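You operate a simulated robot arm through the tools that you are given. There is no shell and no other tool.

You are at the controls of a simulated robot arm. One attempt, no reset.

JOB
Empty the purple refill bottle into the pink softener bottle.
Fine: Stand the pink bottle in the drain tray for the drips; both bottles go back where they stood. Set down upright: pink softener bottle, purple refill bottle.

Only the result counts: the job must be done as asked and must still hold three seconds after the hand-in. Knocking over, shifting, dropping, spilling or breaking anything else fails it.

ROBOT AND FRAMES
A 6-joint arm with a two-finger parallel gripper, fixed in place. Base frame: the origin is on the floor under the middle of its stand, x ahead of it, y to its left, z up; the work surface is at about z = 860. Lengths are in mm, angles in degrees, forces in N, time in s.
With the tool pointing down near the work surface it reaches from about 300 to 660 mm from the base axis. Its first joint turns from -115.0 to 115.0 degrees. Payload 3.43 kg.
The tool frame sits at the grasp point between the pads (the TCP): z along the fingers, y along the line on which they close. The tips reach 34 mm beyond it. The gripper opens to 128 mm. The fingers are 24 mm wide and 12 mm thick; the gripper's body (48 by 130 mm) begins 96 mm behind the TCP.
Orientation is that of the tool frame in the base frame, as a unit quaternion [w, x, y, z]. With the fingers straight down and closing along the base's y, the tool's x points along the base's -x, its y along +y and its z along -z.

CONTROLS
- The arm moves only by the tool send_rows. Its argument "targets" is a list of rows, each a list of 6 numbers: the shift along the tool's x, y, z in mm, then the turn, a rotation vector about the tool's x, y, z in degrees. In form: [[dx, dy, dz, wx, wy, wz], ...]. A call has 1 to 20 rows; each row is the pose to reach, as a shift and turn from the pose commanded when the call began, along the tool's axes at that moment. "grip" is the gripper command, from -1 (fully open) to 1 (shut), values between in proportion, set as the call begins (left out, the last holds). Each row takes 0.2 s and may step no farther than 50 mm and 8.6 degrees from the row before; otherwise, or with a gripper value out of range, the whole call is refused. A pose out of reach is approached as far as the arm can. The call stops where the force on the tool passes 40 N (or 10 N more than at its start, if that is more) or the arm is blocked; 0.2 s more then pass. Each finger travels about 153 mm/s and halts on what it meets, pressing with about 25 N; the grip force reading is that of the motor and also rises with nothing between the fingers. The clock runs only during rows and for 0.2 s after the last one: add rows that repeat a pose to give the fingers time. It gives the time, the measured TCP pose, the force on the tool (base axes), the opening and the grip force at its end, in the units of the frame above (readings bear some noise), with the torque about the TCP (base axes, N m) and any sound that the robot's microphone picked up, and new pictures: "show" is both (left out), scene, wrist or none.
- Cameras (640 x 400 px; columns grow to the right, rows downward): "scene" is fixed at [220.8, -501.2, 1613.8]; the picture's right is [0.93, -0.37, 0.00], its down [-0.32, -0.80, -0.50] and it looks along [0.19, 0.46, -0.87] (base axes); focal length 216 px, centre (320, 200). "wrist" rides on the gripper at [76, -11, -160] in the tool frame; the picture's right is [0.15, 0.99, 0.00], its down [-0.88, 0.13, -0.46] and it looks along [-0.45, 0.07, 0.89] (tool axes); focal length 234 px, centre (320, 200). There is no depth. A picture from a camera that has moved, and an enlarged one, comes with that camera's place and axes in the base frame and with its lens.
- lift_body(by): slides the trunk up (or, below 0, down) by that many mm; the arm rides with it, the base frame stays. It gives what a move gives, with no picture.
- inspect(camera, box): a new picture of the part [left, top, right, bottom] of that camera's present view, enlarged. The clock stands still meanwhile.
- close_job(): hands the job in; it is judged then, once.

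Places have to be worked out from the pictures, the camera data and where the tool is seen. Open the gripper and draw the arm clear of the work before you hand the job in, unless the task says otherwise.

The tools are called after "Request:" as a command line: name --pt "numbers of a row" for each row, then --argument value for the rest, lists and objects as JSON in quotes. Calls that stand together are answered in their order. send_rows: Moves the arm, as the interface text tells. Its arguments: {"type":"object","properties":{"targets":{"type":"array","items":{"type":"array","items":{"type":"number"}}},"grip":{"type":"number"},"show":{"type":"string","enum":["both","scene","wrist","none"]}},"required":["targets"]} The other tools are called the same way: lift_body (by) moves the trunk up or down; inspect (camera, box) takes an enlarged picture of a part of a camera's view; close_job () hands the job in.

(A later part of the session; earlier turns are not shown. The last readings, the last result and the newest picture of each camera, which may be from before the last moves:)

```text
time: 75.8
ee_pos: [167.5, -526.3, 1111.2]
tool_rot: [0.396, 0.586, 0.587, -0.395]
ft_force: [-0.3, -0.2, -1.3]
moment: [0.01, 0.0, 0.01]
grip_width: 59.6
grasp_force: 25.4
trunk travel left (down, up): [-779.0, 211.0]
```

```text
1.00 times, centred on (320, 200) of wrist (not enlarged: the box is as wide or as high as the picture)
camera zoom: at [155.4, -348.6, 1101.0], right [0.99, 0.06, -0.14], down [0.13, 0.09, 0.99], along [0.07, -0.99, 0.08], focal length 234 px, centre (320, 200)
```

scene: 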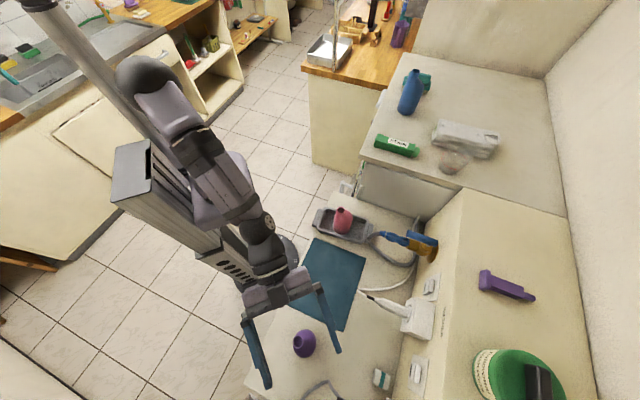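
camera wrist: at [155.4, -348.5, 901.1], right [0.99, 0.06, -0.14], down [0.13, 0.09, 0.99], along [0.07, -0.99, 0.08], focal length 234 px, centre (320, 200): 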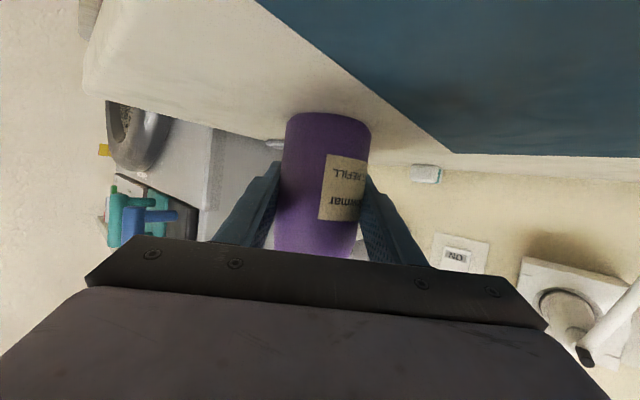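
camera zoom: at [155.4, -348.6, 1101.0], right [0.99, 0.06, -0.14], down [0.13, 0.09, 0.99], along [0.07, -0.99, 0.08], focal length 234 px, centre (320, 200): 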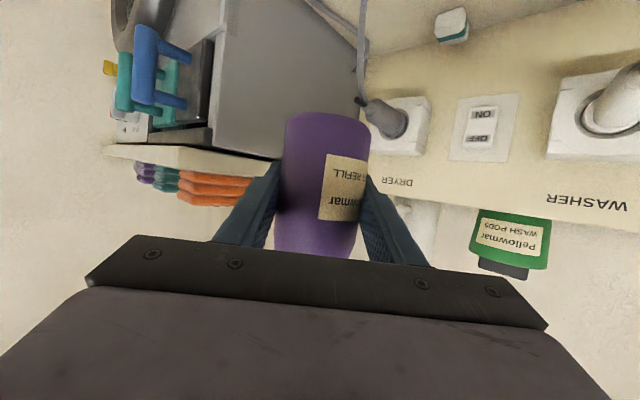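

The purple bottle is light, about 1.3 N, and held firmly. I'll swing it along the outward arc to above the tray, keeping it upright.

Request:
send_rows --pt "2.4 25.4 -15.9 -1.7 0 -0.7" --pt "4.8 50.8 -31.9 -3.5 0 -1.4" --pt "7.2 76.1 -47.8 -5.2 0 -2.1" --pt "9.7 101.5 -63.7 -7 0 -2.8" --pt "12.1 126.9 -79.6 -8.7 0 -3.5" --pt "14.5 152.3 -95.6 -10.4 0 -4.2" --pt "16.9 177.6 -111.5 -12.2 0 -4.9" --pt "19.3 203 -127.4 -13.9 0 -5.6" --pt "19 217.6 -152.9 -15.9 0 -6.4" --pt "18.7 232.2 -178.4 -17.9 0 -7.2" --pt "18.4 246.8 -203.9 -19.9 0 -8" --pt "18.1 261.3 -229.4 -21.8 0 -8.8" --pt "17.8 275.9 -254.9 -23.8 0 -9.6" --pt "17.5 290.5 -280.4 -25.8 0 -10.4" --pt "17.2 305.1 -305.9 -27.8 0 -11.2" --pt "17.2 305.1 -305.9 -27.8 0 -11.2" --grip 1 --show "both"

```text
time: 79.2
ee_pos: [469.7, -237.5, 1208.4]
tool_rot: [0.484, 0.414, 0.719, -0.278]
ft_force: [-0.8, -0.8, -1.5]
moment: [0.0, 0.02, 0.0]
grip_width: 59.7
grasp_force: 24.6
trunk travel left (down, up): [-779.0, 211.0]
camera wrist: at [371.8, -89.4, 1198.6], right [0.83, 0.54, -0.13], down [0.07, 0.14, 0.99], along [0.56, -0.83, 0.08], focal length 234 px, centre (320, 200)
```

scene: 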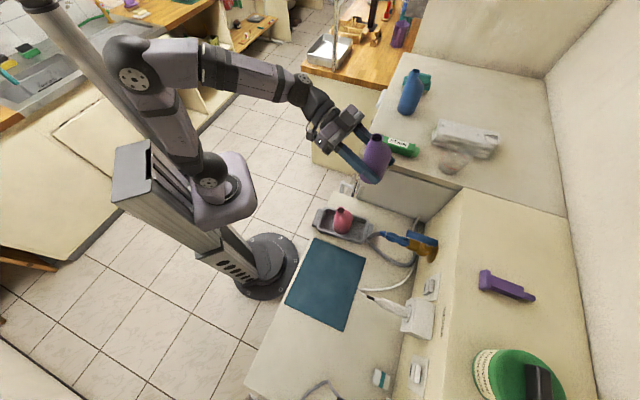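
wrist: 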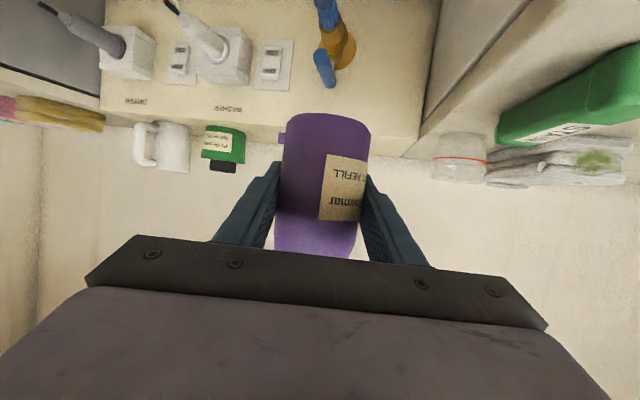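

The bottle is upright at about (470,-236,1209), facing azimuth -60°. I'll lower the trunk 98 mm to the rehearsed height and then level the tool with a 22° pitch.

Request:
lift_body --by -98

Request:
send_rows --pt "0 0 0 0 -5.5 0" --pt "0 0 0 0 -11 0" --pt "0 0 0 0 -16.5 0" --pt "0 0 0 0 -22 0" --pt "0 0 0 0 -22 0" --grip 1 --show "both"

Request:
inspect --camera "scene" --box '[310, 130, 410, 250]'

```text
time: 80.5
ee_pos: [470.7, -237.5, 1110.3]
tool_rot: [0.485, 0.413, 0.719, -0.278]
ft_force: [0.5, 0.0, -0.5]
moment: [0.0, 0.01, 0.02]
grip_width: 59.6
grasp_force: 25.0
trunk travel left (down, up): [-681.0, 309.0]
```

```text
time: 81.7
ee_pos: [469.0, -236.4, 1110.2]
tool_rot: [0.613, 0.353, 0.612, -0.353]
ft_force: [1.1, -0.3, -1.1]
moment: [-0.02, -0.03, 0.01]
grip_width: 60.0
grasp_force: 24.9
trunk travel left (down, up): [-681.0, 309.0]
camera wrist: at [379.8, -103.6, 1034.7], right [0.86, 0.5, -0.15], down [-0.12, 0.46, 0.88], along [0.5, -0.74, 0.45], focal length 234 px, centre (320, 200)
```

scene: 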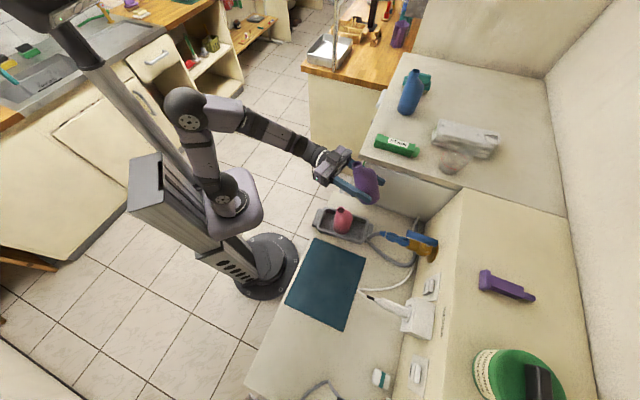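
wrist: 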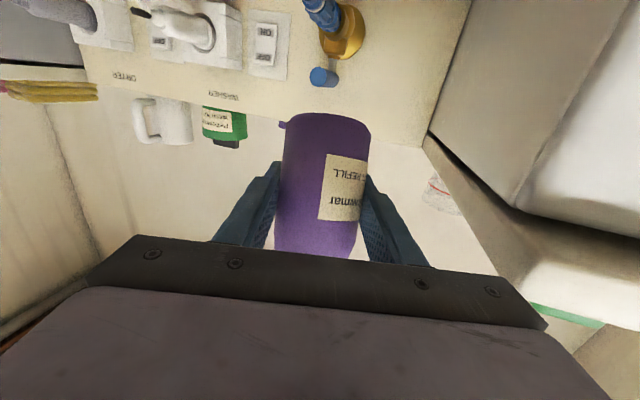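

```text
3.33 times, centred on (360, 190) of scene
camera zoom: at [220.8, -501.2, 1613.8], right [0.93, -0.37, 0.0], down [-0.32, -0.8, -0.5], along [0.19, 0.46, -0.87], focal length 719 px, centre (187, 233)
```

zoom: 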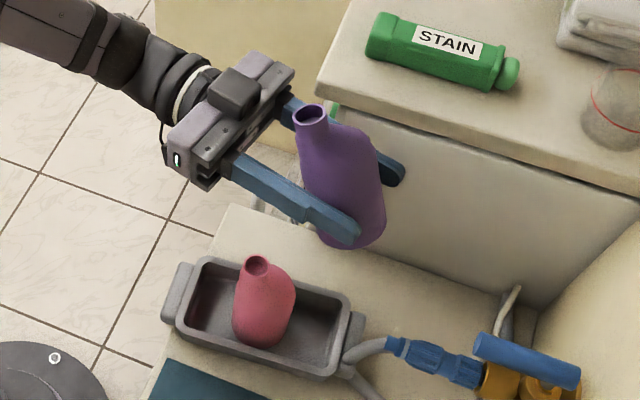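

My predicted purple mouth and pink mouth both project to within 2 px of where they appear, so the geometry is good. I'll begin the tilt, rolling to 30° while coming down so the lip is over the pink mouth.

Request:
send_rows --pt "5 -0.1 0.1 0 0 4" --pt "12 -0.3 0.3 0 0 8" --pt "20 -1.2 0.5 0 0 12" --pt "29 -2.3 0.7 0 0 16" --pt "40 -3.3 1 0 0 20" --pt "51 -4.3 1.3 0 0 24" --pt "60 -4.6 1.4 0 0 27" --pt "67.9 -4.7 1.5 0 0 30" --pt "67.9 -4.7 1.5 0 0 30" --grip 1 --show "both"

Request:
inspect --camera "scene" --box '[310, 150, 410, 250]'

```text
time: 83.7
ee_pos: [468.1, -240.4, 1042.2]
tool_rot: [0.683, 0.5, 0.5, -0.181]
ft_force: [-1.0, 0.2, -1.4]
moment: [-0.02, 0.01, 0.01]
grip_width: 59.7
grasp_force: 25.1
trunk travel left (down, up): [-681.0, 309.0]
camera wrist: at [412.0, -87.5, 971.5], right [0.8, 0.47, 0.37], down [-0.51, 0.23, 0.83], along [0.3, -0.85, 0.42], focal length 234 px, centre (320, 200)
```

scene: 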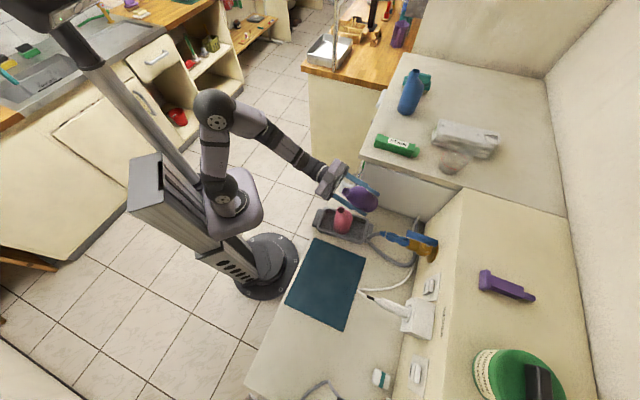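
wrist: 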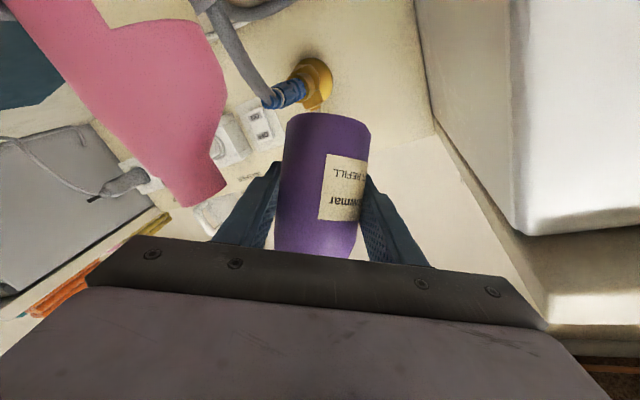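

```text
4.00 times, centred on (360, 200) of scene
camera zoom: at [220.8, -501.2, 1613.8], right [0.93, -0.37, 0.0], down [-0.32, -0.8, -0.5], along [0.19, 0.46, -0.87], focal length 862 px, centre (160, 200)
```

zoom: 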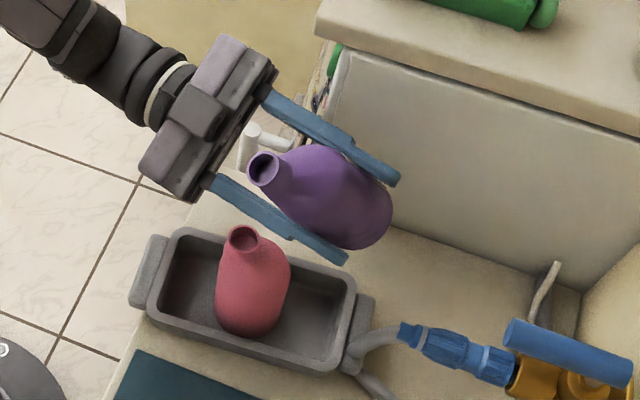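

The mouth is exactly where predicted, at about (410,-228,1099), and the bottle clears the pink one. I'll continue the roll from 30° to 60°, bringing the lip closer above the pink mouth.

Request:
send_rows --pt "3.4 0.6 -0.3 0 0 2.5" --pt "6.9 1.2 -0.6 0 0 5" --pt "10.4 1.8 -0.8 0 0 7.5" --pt "13.9 2.4 -1.1 0 0 10" --pt "17.9 2.1 -1.3 0 0 12.5" --pt "21.9 1.7 -1.6 0 0 15" --pt "25.8 1.4 -1.8 0 0 17.5" --pt "29.6 1.1 -2 0 0 20" --pt "33.3 0.5 -2.2 0 0 22.5" --pt "37 -0.2 -2.4 0 0 25" --pt "40.3 -0.8 -2.5 0 0 27.5" --pt "43.6 -1.4 -2.7 0 0 30" --pt "43.6 -1.4 -2.7 0 0 30" --grip 1 --show "both"

Request:
inspect --camera "scene" --box '[320, 170, 390, 240]'

```text
time: 86.5
ee_pos: [483.2, -228.4, 1004.7]
tool_rot: [0.707, 0.612, 0.354, 0.001]
ft_force: [0.7, -0.3, -1.0]
moment: [-0.02, -0.02, 0.05]
grip_width: 59.7
grasp_force: 24.4
trunk travel left (down, up): [-681.0, 309.0]
camera wrist: at [455.1, -59.8, 957.3], right [0.54, 0.31, 0.78], down [-0.83, 0.04, 0.55], along [0.14, -0.95, 0.28], focal length 234 px, centre (320, 200)
```

scene: 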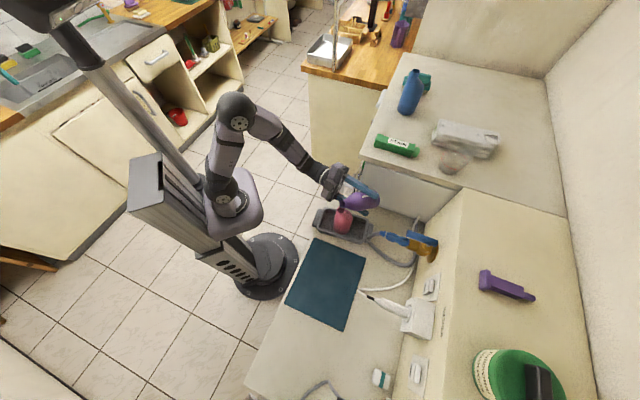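
wrist: 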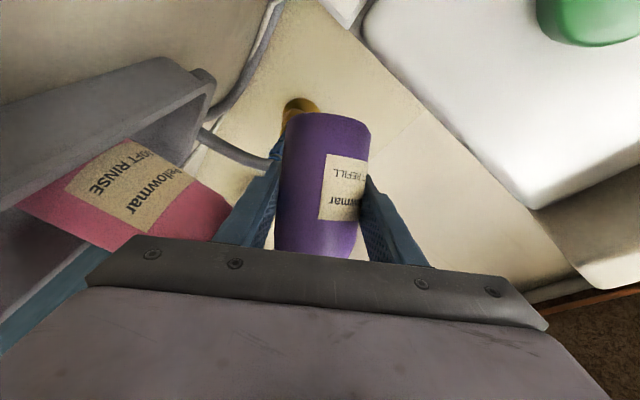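

```text
5.71 times, centred on (355, 205) of scene
camera zoom: at [220.8, -501.2, 1613.8], right [0.93, -0.37, 0.0], down [-0.32, -0.8, -0.5], along [0.19, 0.46, -0.87], focal length 1232 px, centre (120, 171)
```

zoom: 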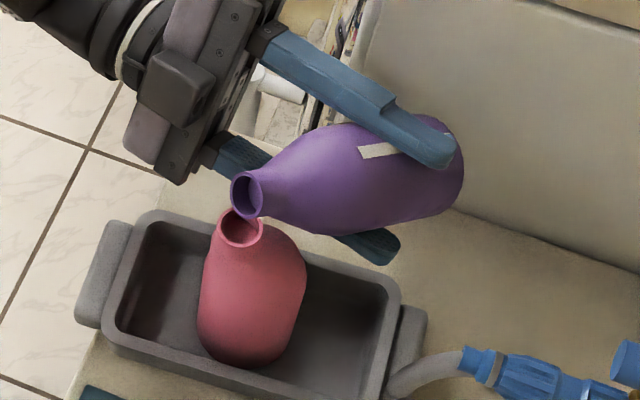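

The bottle is tilted about 62° with its lip above the pink mouth and no sign of flow or sound yet. I'll take a closer look to measure the lip's offset from the pink mouth.

Request:
inspect --camera "scene" --box '[330, 190, 370, 225]'

```text
11.43 times, centred on (350, 208) of scene
camera zoom: at [220.8, -501.2, 1613.8], right [0.93, -0.37, 0.0], down [-0.32, -0.8, -0.5], along [0.19, 0.46, -0.87], focal length 2464 px, centre (-23, 114)
```

zoom: 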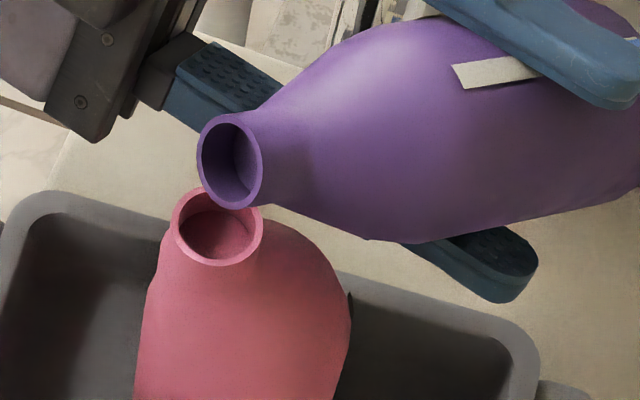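

The purple mouth is nearly centred over the pink mouth, about 3 mm farther along the pour direction than planned. I'll correct by +2.5 mm left and +1.5 mm forward, and roll on to 75°.

Request:
send_rows --pt "1.3 1.8 0.6 0 0 2.5" --pt "2.6 3.6 1.1 0 0 5" --pt "2.5 5 0.95 0 0 7.5" --pt "2.3 6.3 0.8 0 0 10" --pt "1.8 7.6 0.65 0 0 12.5" --pt "1.2 8.8 0.5 0 0 15" --pt "1.2 8.8 0.5 0 0 15" --grip 1 --show "none"

Request:
inspect --camera "scene" --box '[330, 190, 370, 225]'

```text
time: 88.1
ee_pos: [488.8, -226.3, 1010.5]
tool_rot: [0.701, 0.653, 0.271, 0.093]
ft_force: [0.5, 0.5, -2.1]
moment: [0.03, 0.04, 0.0]
grip_width: 60.0
grasp_force: 25.4
trunk travel left (down, up): [-681.0, 309.0]
```

```text
11.43 times, centred on (350, 208) of scene
camera zoom: at [220.8, -501.2, 1613.8], right [0.93, -0.37, 0.0], down [-0.32, -0.8, -0.5], along [0.19, 0.46, -0.87], focal length 2464 px, centre (-23, 114)
```

zoom: 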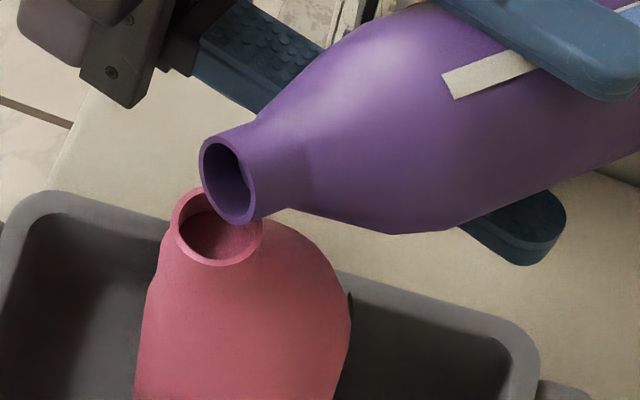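

The lip is now within about 1 mm of the centre above the pink mouth, still with no flow. I'll roll on to 90° with the lip kept there.

Request:
send_rows --pt "-0.4 1.45 -0.15 0 0 2.5" --pt "-0.8 2.9 -0.3 0 0 5" --pt "-1.6 4.8 -0.45 0 0 7.5" --pt "-2.5 6.6 -0.6 0 0 10" --pt "-3.6 8.6 -0.7 0 0 12.5" --pt "-4.7 10.5 -0.8 0 0 15" --pt "-4.7 10.5 -0.8 0 0 15" --grip 1 --show "none"

Request:
inspect --camera "scene" --box '[330, 190, 370, 225]'

```text
time: 89.7
ee_pos: [486.8, -226.2, 1021.9]
tool_rot: [0.683, 0.683, 0.183, 0.185]
ft_force: [1.7, -0.4, -0.8]
moment: [0.01, 0.04, 0.0]
grip_width: 59.8
grasp_force: 25.5
trunk travel left (down, up): [-681.0, 309.0]
```

```text
11.43 times, centred on (350, 208) of scene
camera zoom: at [220.8, -501.2, 1613.8], right [0.93, -0.37, 0.0], down [-0.32, -0.8, -0.5], along [0.19, 0.46, -0.87], focal length 2464 px, centre (-23, 114)
```

zoom: 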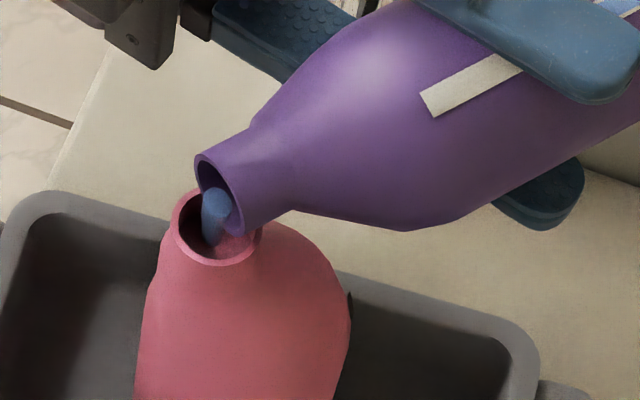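

A blue stream is flowing from the lip straight into the pink mouth. I'll hold this pose for a moment and watch.

Request:
send_rows --pt "0 0 0 0 0 0" --pt "0 0 0 0 0 0" --pt "0 0 0 0 0 0" --pt "0 0 0 0 0 0" --pt "0 0 0 0 0 0" --grip 1 --show "none"

Request:
inspect --camera "scene" --box '[330, 190, 370, 225]'

```text
time: 90.9
ee_pos: [487.4, -225.3, 1022.4]
tool_rot: [0.683, 0.683, 0.183, 0.184]
ft_force: [-0.4, -0.6, -0.2]
moment: [0.0, 0.02, -0.02]
grip_width: 59.6
grasp_force: 24.2
trunk travel left (down, up): [-681.0, 309.0]
```

```text
11.43 times, centred on (350, 208) of scene
camera zoom: at [220.8, -501.2, 1613.8], right [0.93, -0.37, 0.0], down [-0.32, -0.8, -0.5], along [0.19, 0.46, -0.87], focal length 2464 px, centre (-23, 114)
```

zoom: 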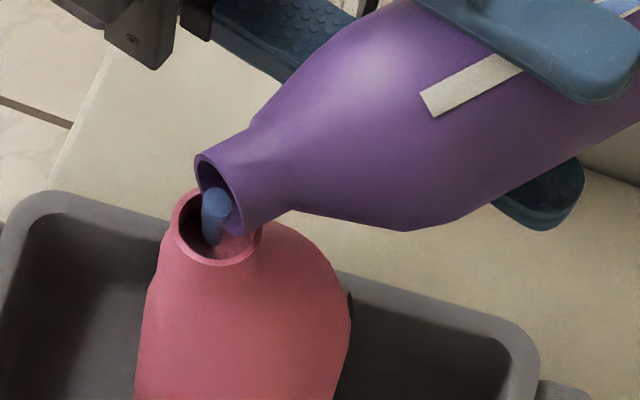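

The stream is steady and well inside the pink mouth. I'll roll slowly on to 110°, tracking the lip over the mouth.

Request:
send_rows --pt "-0.8 2.7 0.2 0 0 2" --pt "-1.5 5.4 0.4 0 0 4" --pt "-2.4 7.9 0.5 0 0 6" --pt "-3.3 10.4 0.45 0 0 8" --pt "-4.3 12.8 0.4 0 0 10" --pt "-4.3 12.8 0.4 0 0 10" --pt "-4.3 12.8 0.4 0 0 10" --grip 1 --show "none"

Request:
inspect --camera "scene" --box '[330, 190, 370, 225]'

```text
time: 92.5
ee_pos: [483.5, -227.8, 1035.8]
tool_rot: [0.664, 0.696, 0.123, 0.243]
ft_force: [-0.2, -0.1, -1.2]
moment: [-0.01, -0.03, -0.02]
grip_width: 59.9
grasp_force: 25.3
trunk travel left (down, up): [-681.0, 309.0]
```

```text
11.43 times, centred on (350, 208) of scene
camera zoom: at [220.8, -501.2, 1613.8], right [0.93, -0.37, 0.0], down [-0.32, -0.8, -0.5], along [0.19, 0.46, -0.87], focal length 2464 px, centre (-23, 114)
```

zoom: 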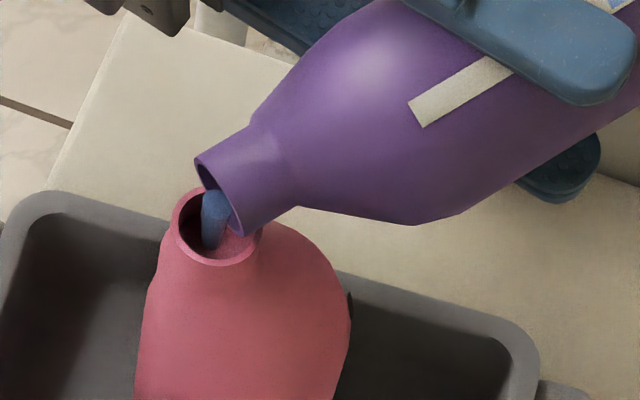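

Flow continues cleanly into the pink mouth. I'll roll on to 110° and hold a little.

Request:
send_rows --pt "-0.95 3.15 -0.15 0 0 2.5" --pt "-1.9 6.3 -0.3 0 0 5" --pt "-3.1 9.3 -0.45 0 0 7.5" --pt "-4.3 12.3 -0.6 0 0 10" --pt "-4.3 12.3 -0.6 0 0 10" --pt "-4.3 12.3 -0.6 0 0 10" --pt "-4.3 12.3 -0.6 0 0 10" --pt "-4.3 12.3 -0.6 0 0 10" --grip 1 --show "none"

Request:
inspect --camera "scene" --box '[330, 190, 370, 225]'

```text
time: 94.3
ee_pos: [477.8, -230.9, 1047.0]
tool_rot: [0.64, 0.705, 0.062, 0.3]
ft_force: [0.5, -0.3, -0.9]
moment: [0.01, -0.02, -0.01]
grip_width: 59.5
grasp_force: 25.3
trunk travel left (down, up): [-681.0, 309.0]
```

```text
11.43 times, centred on (350, 208) of scene
camera zoom: at [220.8, -501.2, 1613.8], right [0.93, -0.37, 0.0], down [-0.32, -0.8, -0.5], along [0.19, 0.46, -0.87], focal length 2464 px, centre (-23, 114)
```

zoom: 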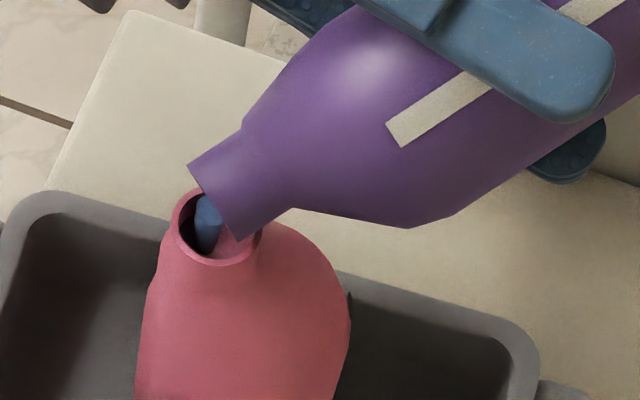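

The stream lands inside the pink mouth but about 2.5 mm toward the far side of the pour, so I'll shift slightly back and roll on to 120°.

Request:
send_rows --pt "-0.2 2.9 0.4 0 0 2.5" --pt "-0.4 5.8 0.6 0 0 5" --pt "-1.6 8.9 0.45 0 0 7.5" --pt "-2.8 11.9 0.3 0 0 10" --pt "-2.8 11.9 0.3 0 0 10" --pt "-2.8 11.9 0.3 0 0 10" --pt "-2.8 11.9 0.3 0 0 10" --pt "-2.8 11.9 0.3 0 0 10" --grip 1 --show "none"

Request:
inspect --camera "scene" --box '[330, 190, 370, 225]'

```text
time: 96.1
ee_pos: [471.8, -236.4, 1057.8]
tool_rot: [0.612, 0.707, 0.0, 0.355]
ft_force: [-0.2, -0.4, -0.2]
moment: [0.02, 0.02, -0.02]
grip_width: 59.7
grasp_force: 25.5
trunk travel left (down, up): [-681.0, 309.0]
```

```text
11.43 times, centred on (350, 208) of scene
camera zoom: at [220.8, -501.2, 1613.8], right [0.93, -0.37, 0.0], down [-0.32, -0.8, -0.5], along [0.19, 0.46, -0.87], focal length 2464 px, centre (-23, 114)
```

zoom: 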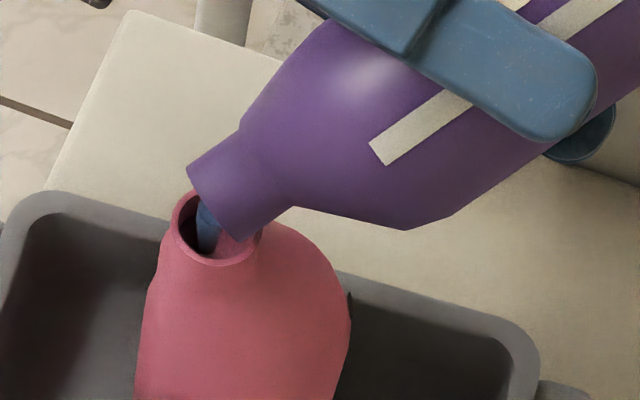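

The stream is still going in cleanly. I'll continue to 130° and hold.

Request:
send_rows --pt "-0.9 3.1 -0.15 0 0 2.5" --pt "-1.8 6.25 -0.3 0 0 5" --pt "-3 9.2 -0.5 0 0 7.5" --pt "-4.15 12.2 -0.7 0 0 10" --pt "-4.15 12.2 -0.7 0 0 10" --pt "-4.15 12.2 -0.7 0 0 10" --pt "-4.15 12.2 -0.7 0 0 10" --pt "-4.15 12.2 -0.7 0 0 10" --grip 1 --show "none"

Request:
inspect --camera "scene" --box '[330, 190, 370, 225]'

```text
time: 97.9
ee_pos: [462.5, -238.9, 1064.2]
tool_rot: [0.579, 0.704, -0.062, 0.406]
ft_force: [0.1, 1.1, -1.8]
moment: [-0.02, 0.02, -0.02]
grip_width: 59.8
grasp_force: 24.9
trunk travel left (down, up): [-681.0, 309.0]
```

```text
11.43 times, centred on (350, 208) of scene
camera zoom: at [220.8, -501.2, 1613.8], right [0.93, -0.37, 0.0], down [-0.32, -0.8, -0.5], along [0.19, 0.46, -0.87], focal length 2464 px, centre (-23, 114)
```

zoom: 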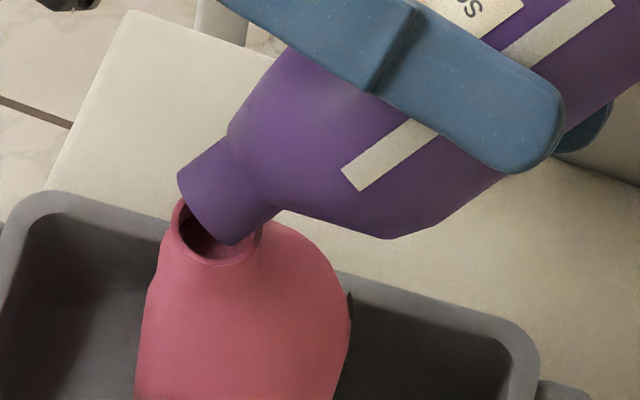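

No stream is visible now, so it has either ended or is hidden behind the neck. I'll keep rolling to 150° over the pink mouth to drain the rest and look again.

Request:
send_rows --pt "-0.9 2.85 -0.15 0 0 2.5" --pt "-1.85 5.7 -0.3 0 0 5" --pt "-3 8.4 -0.4 0 0 7.5" --pt "-4.2 11.2 -0.5 0 0 10" --pt "-5.6 13.9 -0.65 0 0 12.5" --pt "-7.05 16.5 -0.8 0 0 15" --pt "-8.4 19.1 -0.9 0 0 17.5" --pt "-9.85 21.7 -1 0 0 20" --pt "-9.85 21.7 -1 0 0 20" --pt "-9.85 21.7 -1 0 0 20" --pt "-9.85 21.7 -1 0 0 20" --pt "-9.85 21.7 -1 0 0 20" --grip 1 --show "both"

Request:
inspect --camera "scene" --box '[330, 190, 370, 225]'

```text
time: 100.5
ee_pos: [444.4, -247.8, 1075.7]
tool_rot: [0.498, 0.684, -0.183, 0.501]
ft_force: [0.1, -1.4, -0.4]
moment: [0.02, -0.03, -0.02]
grip_width: 59.5
grasp_force: 25.2
trunk travel left (down, up): [-681.0, 309.0]
camera wrist: at [405.1, -85.8, 1136.4], right [-0.68, -0.39, 0.62], down [-0.71, 0.12, -0.7], along [0.2, -0.91, -0.36], focal length 234 px, centre (320, 200)
```

scene: 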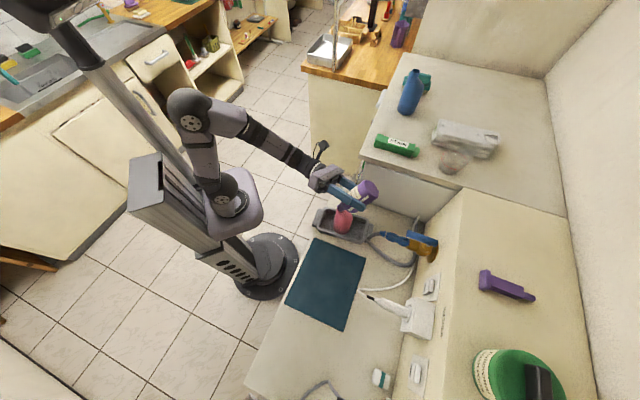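
wrist: 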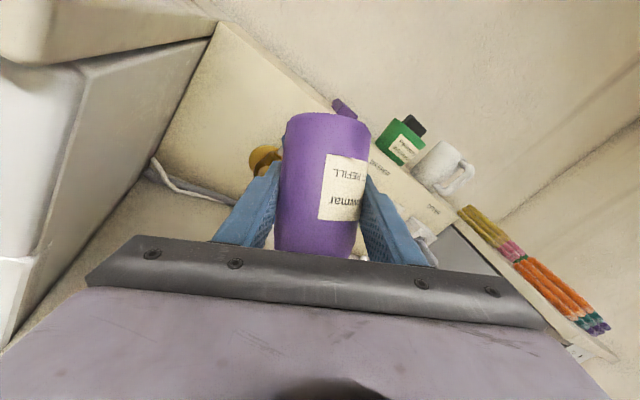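

```text
11.43 times, centred on (350, 208) of scene
camera zoom: at [220.8, -501.2, 1613.8], right [0.93, -0.37, 0.0], down [-0.32, -0.8, -0.5], along [0.19, 0.46, -0.87], focal length 2464 px, centre (-23, 114)
```

zoom: 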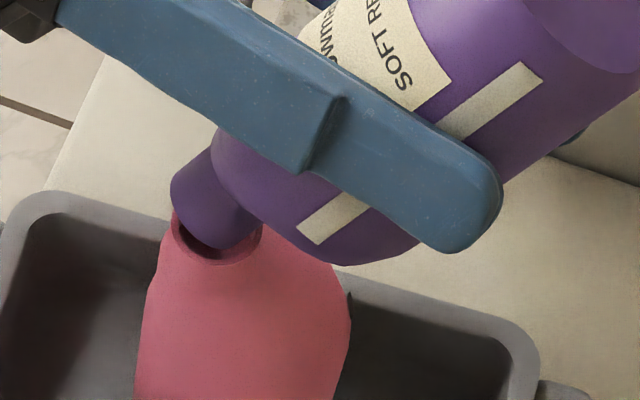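

The purple neck end sits right over the pink mouth and no spill is visible. I'll roll on to 162° and hold for a few seconds to drain the last of it.

Request:
send_rows --pt "-1.1 2.4 0 0 0 2.5" --pt "-2.3 4.8 0.1 0 0 5" --pt "-3.4 7.1 0.15 0 0 7.5" --pt "-4.5 9.4 0.2 0 0 10" --pt "-5 11.5 0.2 0 0 12" --pt "-5 11.5 0.2 0 0 12" --pt "-5 11.5 0.2 0 0 12" --pt "-5 11.5 0.2 0 0 12" --pt "-5 11.5 0.2 0 0 12" --pt "-5 11.5 0.2 0 0 12" --pt "-5 11.5 0.2 0 0 12" --pt "-5 11.5 0.2 0 0 12" --pt "-5 11.5 0.2 0 0 12" --pt "-5 11.5 0.2 0 0 12" --pt "-5 11.5 0.2 0 0 12" --grip 1 --show "none"

Request:
inspect --camera "scene" --box '[320, 185, 380, 240]'

```text
time: 103.7
ee_pos: [432.5, -255.1, 1078.5]
tool_rot: [0.446, 0.659, -0.253, 0.55]
ft_force: [-1.4, -1.6, 17.4]
moment: [0.35, 0.63, 0.09]
grip_width: 59.6
grasp_force: 25.0
trunk travel left (down, up): [-681.0, 309.0]
```

```text
7.27 times, centred on (350, 212) of scene
camera zoom: at [220.8, -501.2, 1613.8], right [0.93, -0.37, 0.0], down [-0.32, -0.8, -0.5], along [0.19, 0.46, -0.87], focal length 1568 px, centre (102, 109)
```

zoom: 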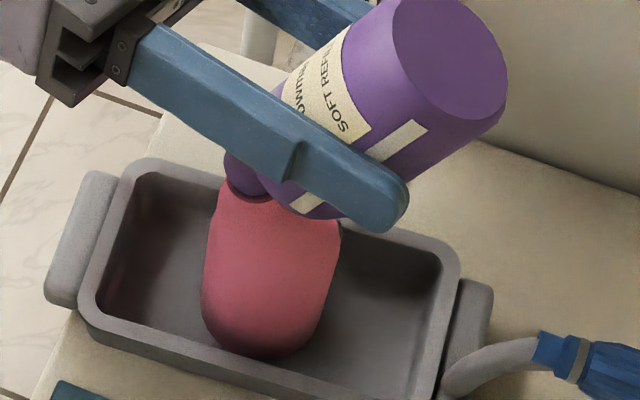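

The force reads +17 N, so the purple rim is touching the pink rim. I'll lift it off gently by a few millimetres right away.

Request:
send_rows --pt "1.9 0.6 0 0 0 0" --pt "3.8 1.2 0 0 0 0" --pt "5.7 1.9 0 0 0 0" --pt "5.7 1.9 0 0 0 0" --grip 1 --show "both"

Request:
inspect --camera "scene" --box '[320, 185, 380, 240]'

```text
time: 104.7
ee_pos: [433.0, -253.5, 1082.2]
tool_rot: [0.444, 0.661, -0.253, 0.549]
ft_force: [1.0, -1.1, -1.1]
moment: [-0.01, -0.02, -0.01]
grip_width: 59.7
grasp_force: 24.8
trunk travel left (down, up): [-681.0, 309.0]
camera wrist: at [382.0, -99.0, 1151.2], right [-0.77, -0.45, 0.44], down [-0.57, 0.2, -0.8], along [0.27, -0.87, -0.41], focal length 234 px, centre (320, 200)
```

scene: 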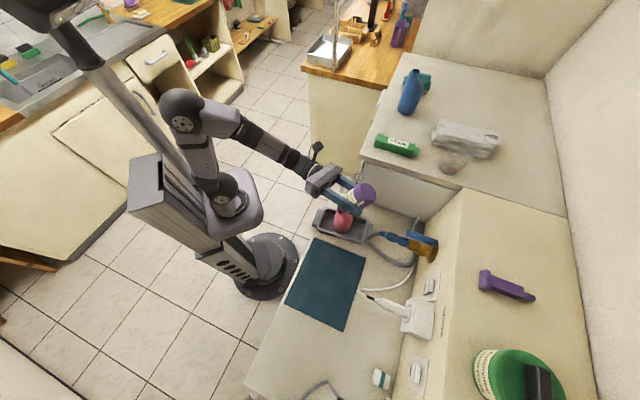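
wrist: 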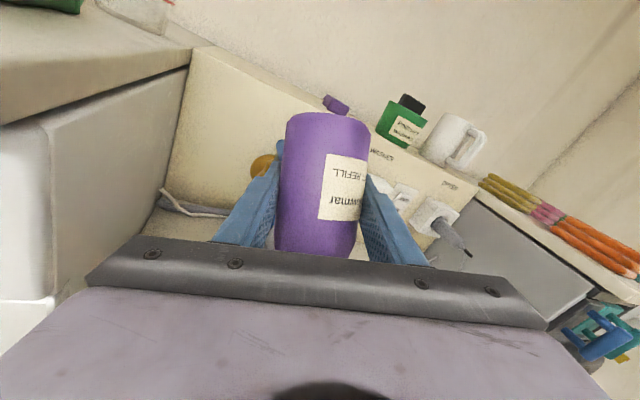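

```text
7.27 times, centred on (350, 212) of scene
camera zoom: at [220.8, -501.2, 1613.8], right [0.93, -0.37, 0.0], down [-0.32, -0.8, -0.5], along [0.19, 0.46, -0.87], focal length 1568 px, centre (102, 109)
```

zoom: 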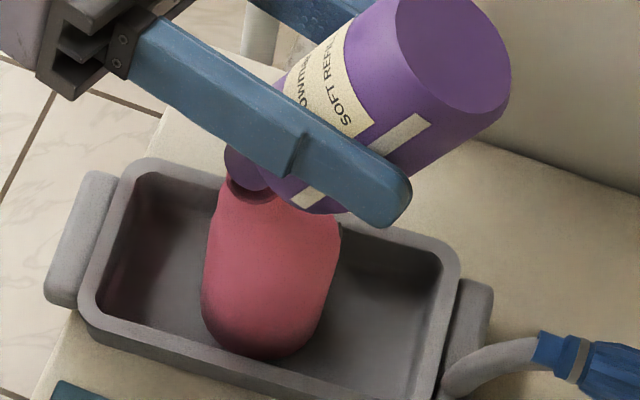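

The contact is released, the pink bottle hasn't moved, and the tray looks dry. I'll hold here a few seconds for the remainder to drain.

Request:
send_rows --pt "0 0 0 0 0 0" --pt "0 0 0 0 0 0" --pt "0 0 0 0 0 0" --pt "0 0 0 0 0 0" --pt "0 0 0 0 0 0" --pt "0 0 0 0 0 0" --pt "0 0 0 0 0 0" --pt "0 0 0 0 0 0" --pt "0 0 0 0 0 0" --pt "0 0 0 0 0 0" --pt "0 0 0 0 0 0" --pt "0 0 0 0 0 0" --pt "0 0 0 0 0 0" --pt "0 0 0 0 0 0" --pt "0 0 0 0 0 0" --grip 1 --show "none"

Request:
inspect --camera "scene" --box '[330, 190, 370, 225]'

```text
time: 107.9
ee_pos: [432.4, -256.1, 1083.5]
tool_rot: [0.445, 0.66, -0.253, 0.55]
ft_force: [-0.4, -0.4, -0.5]
moment: [0.02, 0.0, -0.02]
grip_width: 59.6
grasp_force: 25.6
trunk travel left (down, up): [-681.0, 309.0]
```

```text
11.43 times, centred on (350, 208) of scene
camera zoom: at [220.8, -501.2, 1613.8], right [0.93, -0.37, 0.0], down [-0.32, -0.8, -0.5], along [0.19, 0.46, -0.87], focal length 2464 px, centre (-23, 114)
```

zoom: 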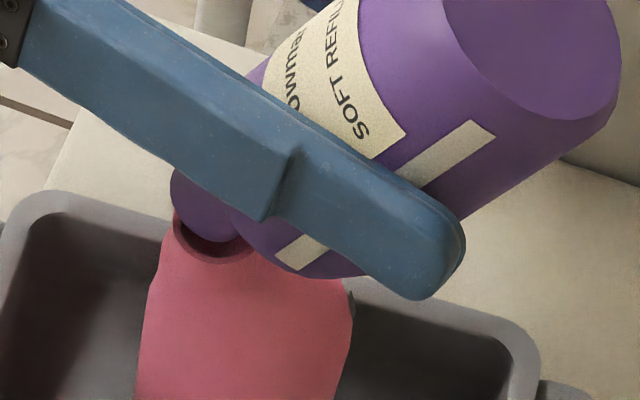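

No stream remains in view. I'll roll back to 110° with the lip kept over the pink mouth, to check whether anything still flows.

Request:
send_rows --pt "1.85 -6 -0.1 0 0 -6" --pt "3.5 -12 -0.2 0 0 -12" --pt "3.3 -17.95 0 0 0 -17" --pt "2.7 -23.9 0.3 0 0 -22" --pt "1.8 -29.8 0.5 0 0 -27" --pt "0.3 -35.6 0.8 0 0 -32" --pt "-1.9 -41.6 1.2 0 0 -37" --pt "-4.8 -47.5 1.5 0 0 -42" --pt "-8.1 -53 1.8 0 0 -47" --pt "-12 -58.5 2.2 0 0 -52" --pt "-12 -58.5 2.2 0 0 -52" --grip 1 --show "none"

Request:
inspect --camera "scene" --box '[330, 190, 370, 225]'

```text
time: 110.3
ee_pos: [479.0, -232.1, 1054.7]
tool_rot: [0.64, 0.704, 0.063, 0.299]
ft_force: [0.4, -0.2, -0.6]
moment: [0.0, 0.02, -0.02]
grip_width: 59.5
grasp_force: 24.9
trunk travel left (down, up): [-681.0, 309.0]
```

```text
11.43 times, centred on (350, 208) of scene
camera zoom: at [220.8, -501.2, 1613.8], right [0.93, -0.37, 0.0], down [-0.32, -0.8, -0.5], along [0.19, 0.46, -0.87], focal length 2464 px, centre (-23, 114)
```

zoom: 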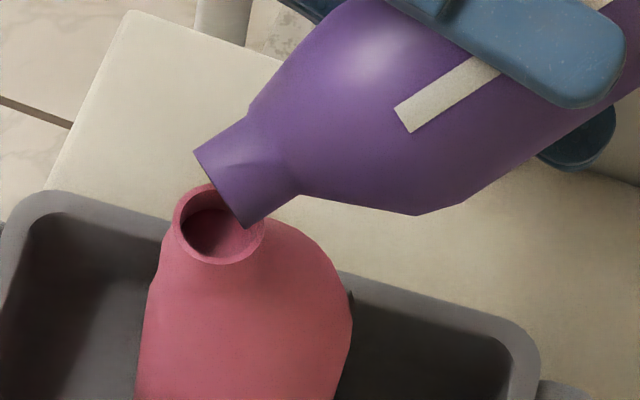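

At 110°, where it streamed before, nothing flows now, so the purple bottle is empty and nothing has spilled. I'll roll it back upright while rising clear of the pink bottle.

Request:
send_rows --pt "3.7 -2.7 0.1 0 0 -8" --pt "6.8 -6 0.2 0 0 -16" --pt "7.7 -6.3 0.2 0 0 -24" --pt "8 -5.4 0.1 0 0 -32" --pt "8.7 -3.5 0 0 0 -40" --pt "8.5 -1.3 -0.2 0 0 -48" --pt "7 3.5 0.1 0 0 -56" --pt "5 9.6 0.6 0 0 -64" --pt "3.3 16.6 1.1 0 0 -72" --pt "1.9 24.5 1.6 0 0 -80" --pt "3.2 32.6 1.4 0 0 -88" --pt "5.7 42.3 1.2 0 0 -96" --pt "8.3 52 0.9 0 0 -104" --pt "10 57.7 0.7 0 0 -110" --pt "10 57.7 0.7 0 0 -110" --grip 1 --show "both"

Request:
inspect --camera "scene" --box '[310, 130, 410, 250]'

```text
time: 113.5
ee_pos: [470.9, -237.2, 1111.0]
tool_rot: [0.612, 0.353, 0.613, -0.353]
ft_force: [-0.8, 0.7, -0.3]
moment: [0.0, -0.02, 0.02]
grip_width: 60.1
grasp_force: 25.4
trunk travel left (down, up): [-681.0, 309.0]
camera wrist: at [380.2, -103.1, 1035.1], right [0.86, 0.5, -0.15], down [-0.12, 0.46, 0.88], along [0.51, -0.74, 0.45], focal length 234 px, centre (320, 200)
```

scene: 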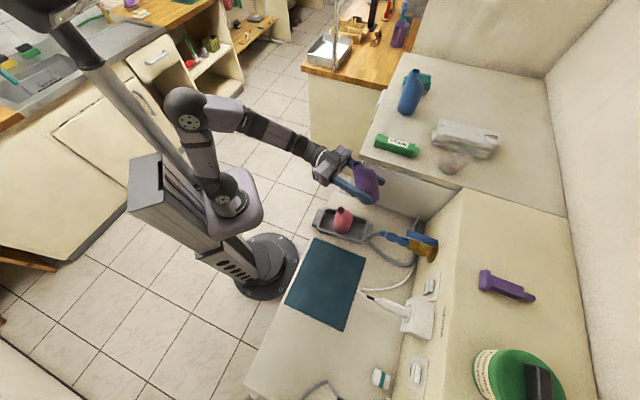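
wrist: 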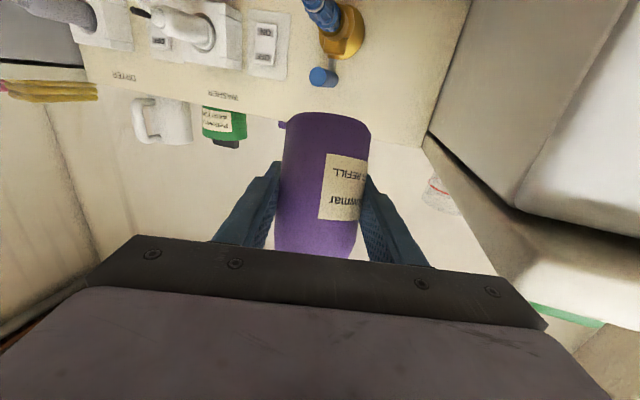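

```text
3.33 times, centred on (360, 190) of scene
camera zoom: at [220.8, -501.2, 1613.8], right [0.93, -0.37, 0.0], down [-0.32, -0.8, -0.5], along [0.19, 0.46, -0.87], focal length 719 px, centre (187, 233)
```

zoom: 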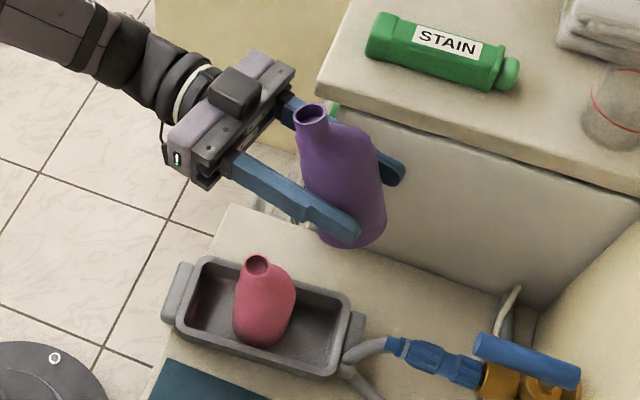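

The purple bottle is back up, and the pink bottle stands unmoved in a dry tray. I'll pitch the tool back so the bottle is upright and raise the trunk for the return path.

Request:
send_rows --pt "0 0 0 0 5.5 0" --pt "0 0 0 0 11 0" --pt "0 0 0 0 16.5 0" --pt "0 0 0 0 22 0" --pt "0 0 0 0 22 0" --grip 1 --show "none"

Request:
lift_body --by 98

Request:
send_rows --pt "4.1 -24 15.8 2 0 0.8" --pt "8.2 -48.1 31.7 4 0 1.6" --pt "12.3 -72.1 47.5 6 0 2.4" --pt "16.3 -96.1 63.3 7.9 0 3.2" --pt "20.4 -120.1 79.1 9.9 0 4" --pt "24.5 -144.2 95 11.9 0 4.8" --pt "28.6 -168.2 110.8 13.9 0 5.6" --pt "31.8 -198.3 113.1 15.6 0 6.3" --pt "35.1 -228.4 115.3 17.4 0 7" --pt "38.3 -258.6 117.6 19.1 0 7.7" --pt "41.6 -288.7 119.9 20.9 0 8.4" --pt "44.8 -318.8 122.1 22.6 0 9.1" --pt "48 -348.9 124.4 24.3 0 9.8" --pt "51.3 -379.1 126.6 26.1 0 10.5" --pt "54.5 -409.2 128.9 27.8 0 11.2" --pt "54.5 -409.2 128.9 27.8 0 11.2" --grip 1 --show "both"

```text
time: 114.7
ee_pos: [471.2, -237.0, 1111.9]
tool_rot: [0.484, 0.414, 0.719, -0.278]
ft_force: [-0.1, 0.1, -0.9]
moment: [0.01, 0.01, 0.01]
grip_width: 59.5
grasp_force: 25.0
trunk travel left (down, up): [-681.0, 309.0]
```

```text
time: 116.0
ee_pos: [471.6, -237.4, 1208.5]
tool_rot: [0.485, 0.414, 0.718, -0.279]
ft_force: [0.4, 0.0, 0.4]
moment: [-0.04, -0.03, -0.01]
grip_width: 59.7
grasp_force: 25.1
trunk travel left (down, up): [-779.0, 211.0]
```

```text
time: 119.5
ee_pos: [164.2, -527.4, 1108.6]
tool_rot: [0.395, 0.586, 0.587, -0.395]
ft_force: [-0.5, 0.1, -0.9]
moment: [-0.02, 0.0, 0.01]
grip_width: 59.5
grasp_force: 25.4
trunk travel left (down, up): [-779.0, 211.0]
camera wrist: at [153.2, -350.0, 1098.6], right [0.99, 0.06, -0.14], down [0.13, 0.09, 0.99], along [0.07, -0.99, 0.08], focal length 234 px, centre (320, 200)
```

scene: 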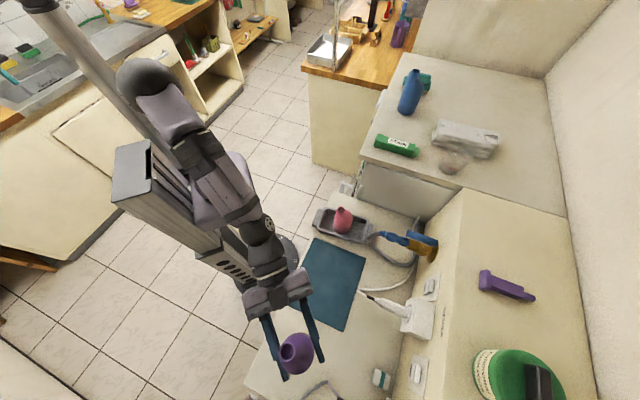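
wrist: 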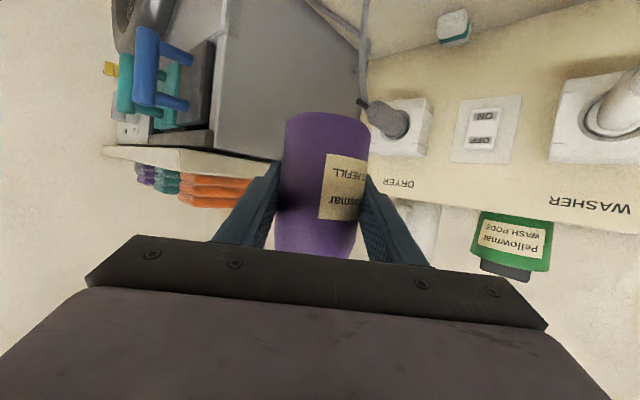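

The return matches the grasp pose, with the camera within a couple of millimetres plus my intended shift back. I'll lower the trunk until the bottle's foot is about 8 mm above the counter.

Request:
lift_body --by -189

Request:
inspect --camera "wrist" --box '[200, 60, 440, 240]'

Request:
inspect --camera "scene" --box '[260, 300, 350, 380]'

```text
time: 121.5
ee_pos: [167.0, -528.1, 919.9]
tool_rot: [0.396, 0.586, 0.587, -0.395]
ft_force: [-0.1, -0.3, 0.5]
moment: [-0.02, -0.03, 0.02]
grip_width: 59.7
grasp_force: 25.3
trunk travel left (down, up): [-590.0, 400.0]
```

```text
2.22 times, centred on (320, 150) of wrist
camera zoom: at [153.4, -350.0, 909.7], right [0.99, 0.06, -0.14], down [0.13, 0.09, 0.99], along [0.07, -0.99, 0.08], focal length 520 px, centre (320, 311)
```

zoom: 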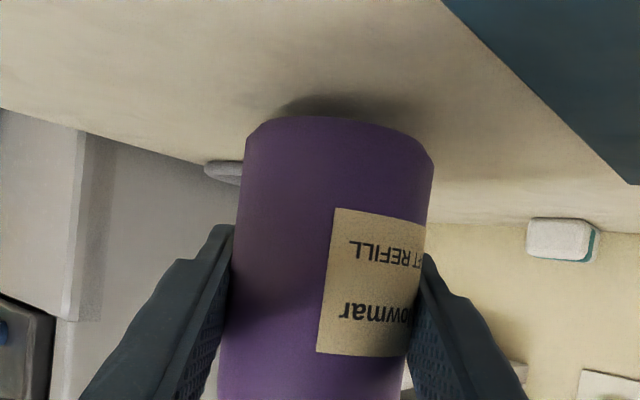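

```text
5.00 times, centred on (305, 340) of scene
camera zoom: at [220.8, -501.2, 1613.8], right [0.93, -0.37, 0.0], down [-0.32, -0.8, -0.5], along [0.19, 0.46, -0.87], focal length 1078 px, centre (395, -500)
```

zoom: 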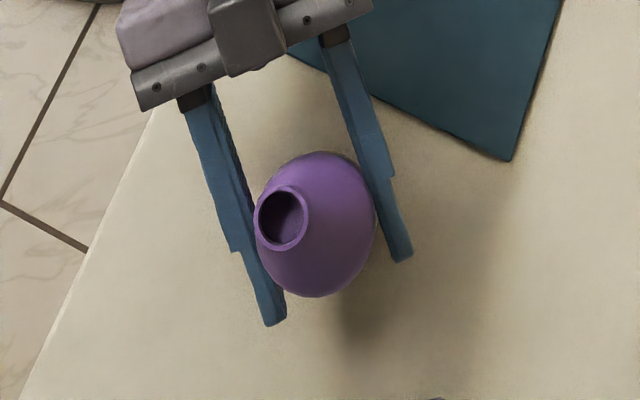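

The foot is about 8.6 mm above the counter. I'll lower it slowly with the arm and watch the force.

Request:
send_rows --pt "1.85 0 0.75 0 0 0" --pt "3.7 0 1.5 0 0 0" --pt "5.55 0 2.25 0 0 0" --pt "6.5 0 2.6 0 0 0" --pt "6.5 0 2.6 0 0 0" --grip 1 --show "none"

Request:
send_rows --pt "0.5 0 0.2 0 0 0" --pt "0.9 0 0.37 0 0 0" --pt "0.9 0 0.37 0 0 0" --grip 1 --show "none"

```text
time: 122.7
ee_pos: [166.4, -528.1, 913.8]
tool_rot: [0.396, 0.586, 0.587, -0.395]
ft_force: [0.7, -0.5, -0.8]
moment: [-0.02, 0.01, 0.02]
grip_width: 59.7
grasp_force: 25.6
trunk travel left (down, up): [-590.0, 400.0]
```

```text
time: 123.5
ee_pos: [166.3, -527.6, 912.7]
tool_rot: [0.395, 0.586, 0.587, -0.395]
ft_force: [-0.5, 0.2, -1.1]
moment: [0.02, 0.02, 0.01]
grip_width: 59.9
grasp_force: 24.6
trunk travel left (down, up): [-590.0, 400.0]
```

Still free, with about 0.6 mm expected. I'll continue in small steps.

Request:
send_rows --pt "0.4 0 0.15 0 0 0" --pt "0.8 0 0.3 0 0 0" --pt "0.8 0 0.3 0 0 0" --grip 1 --show "none"

Request:
inspect --camera "wrist" --box '[200, 60, 440, 240]'

```text
time: 124.3
ee_pos: [166.6, -527.0, 911.3]
tool_rot: [0.396, 0.586, 0.587, -0.395]
ft_force: [1.1, 1.9, 2.3]
moment: [0.15, -0.03, 0.01]
grip_width: 59.7
grasp_force: 24.4
trunk travel left (down, up): [-590.0, 400.0]
```

```text
2.22 times, centred on (320, 150) of wrist
camera zoom: at [153.9, -349.8, 901.3], right [0.99, 0.06, -0.14], down [0.13, 0.09, 0.99], along [0.07, -0.99, 0.09], focal length 520 px, centre (320, 311)
```

zoom: 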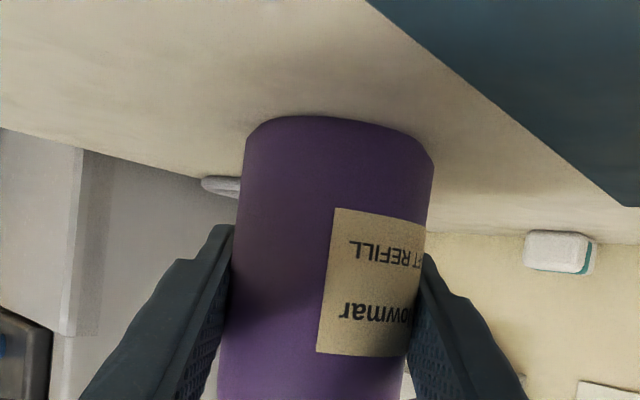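

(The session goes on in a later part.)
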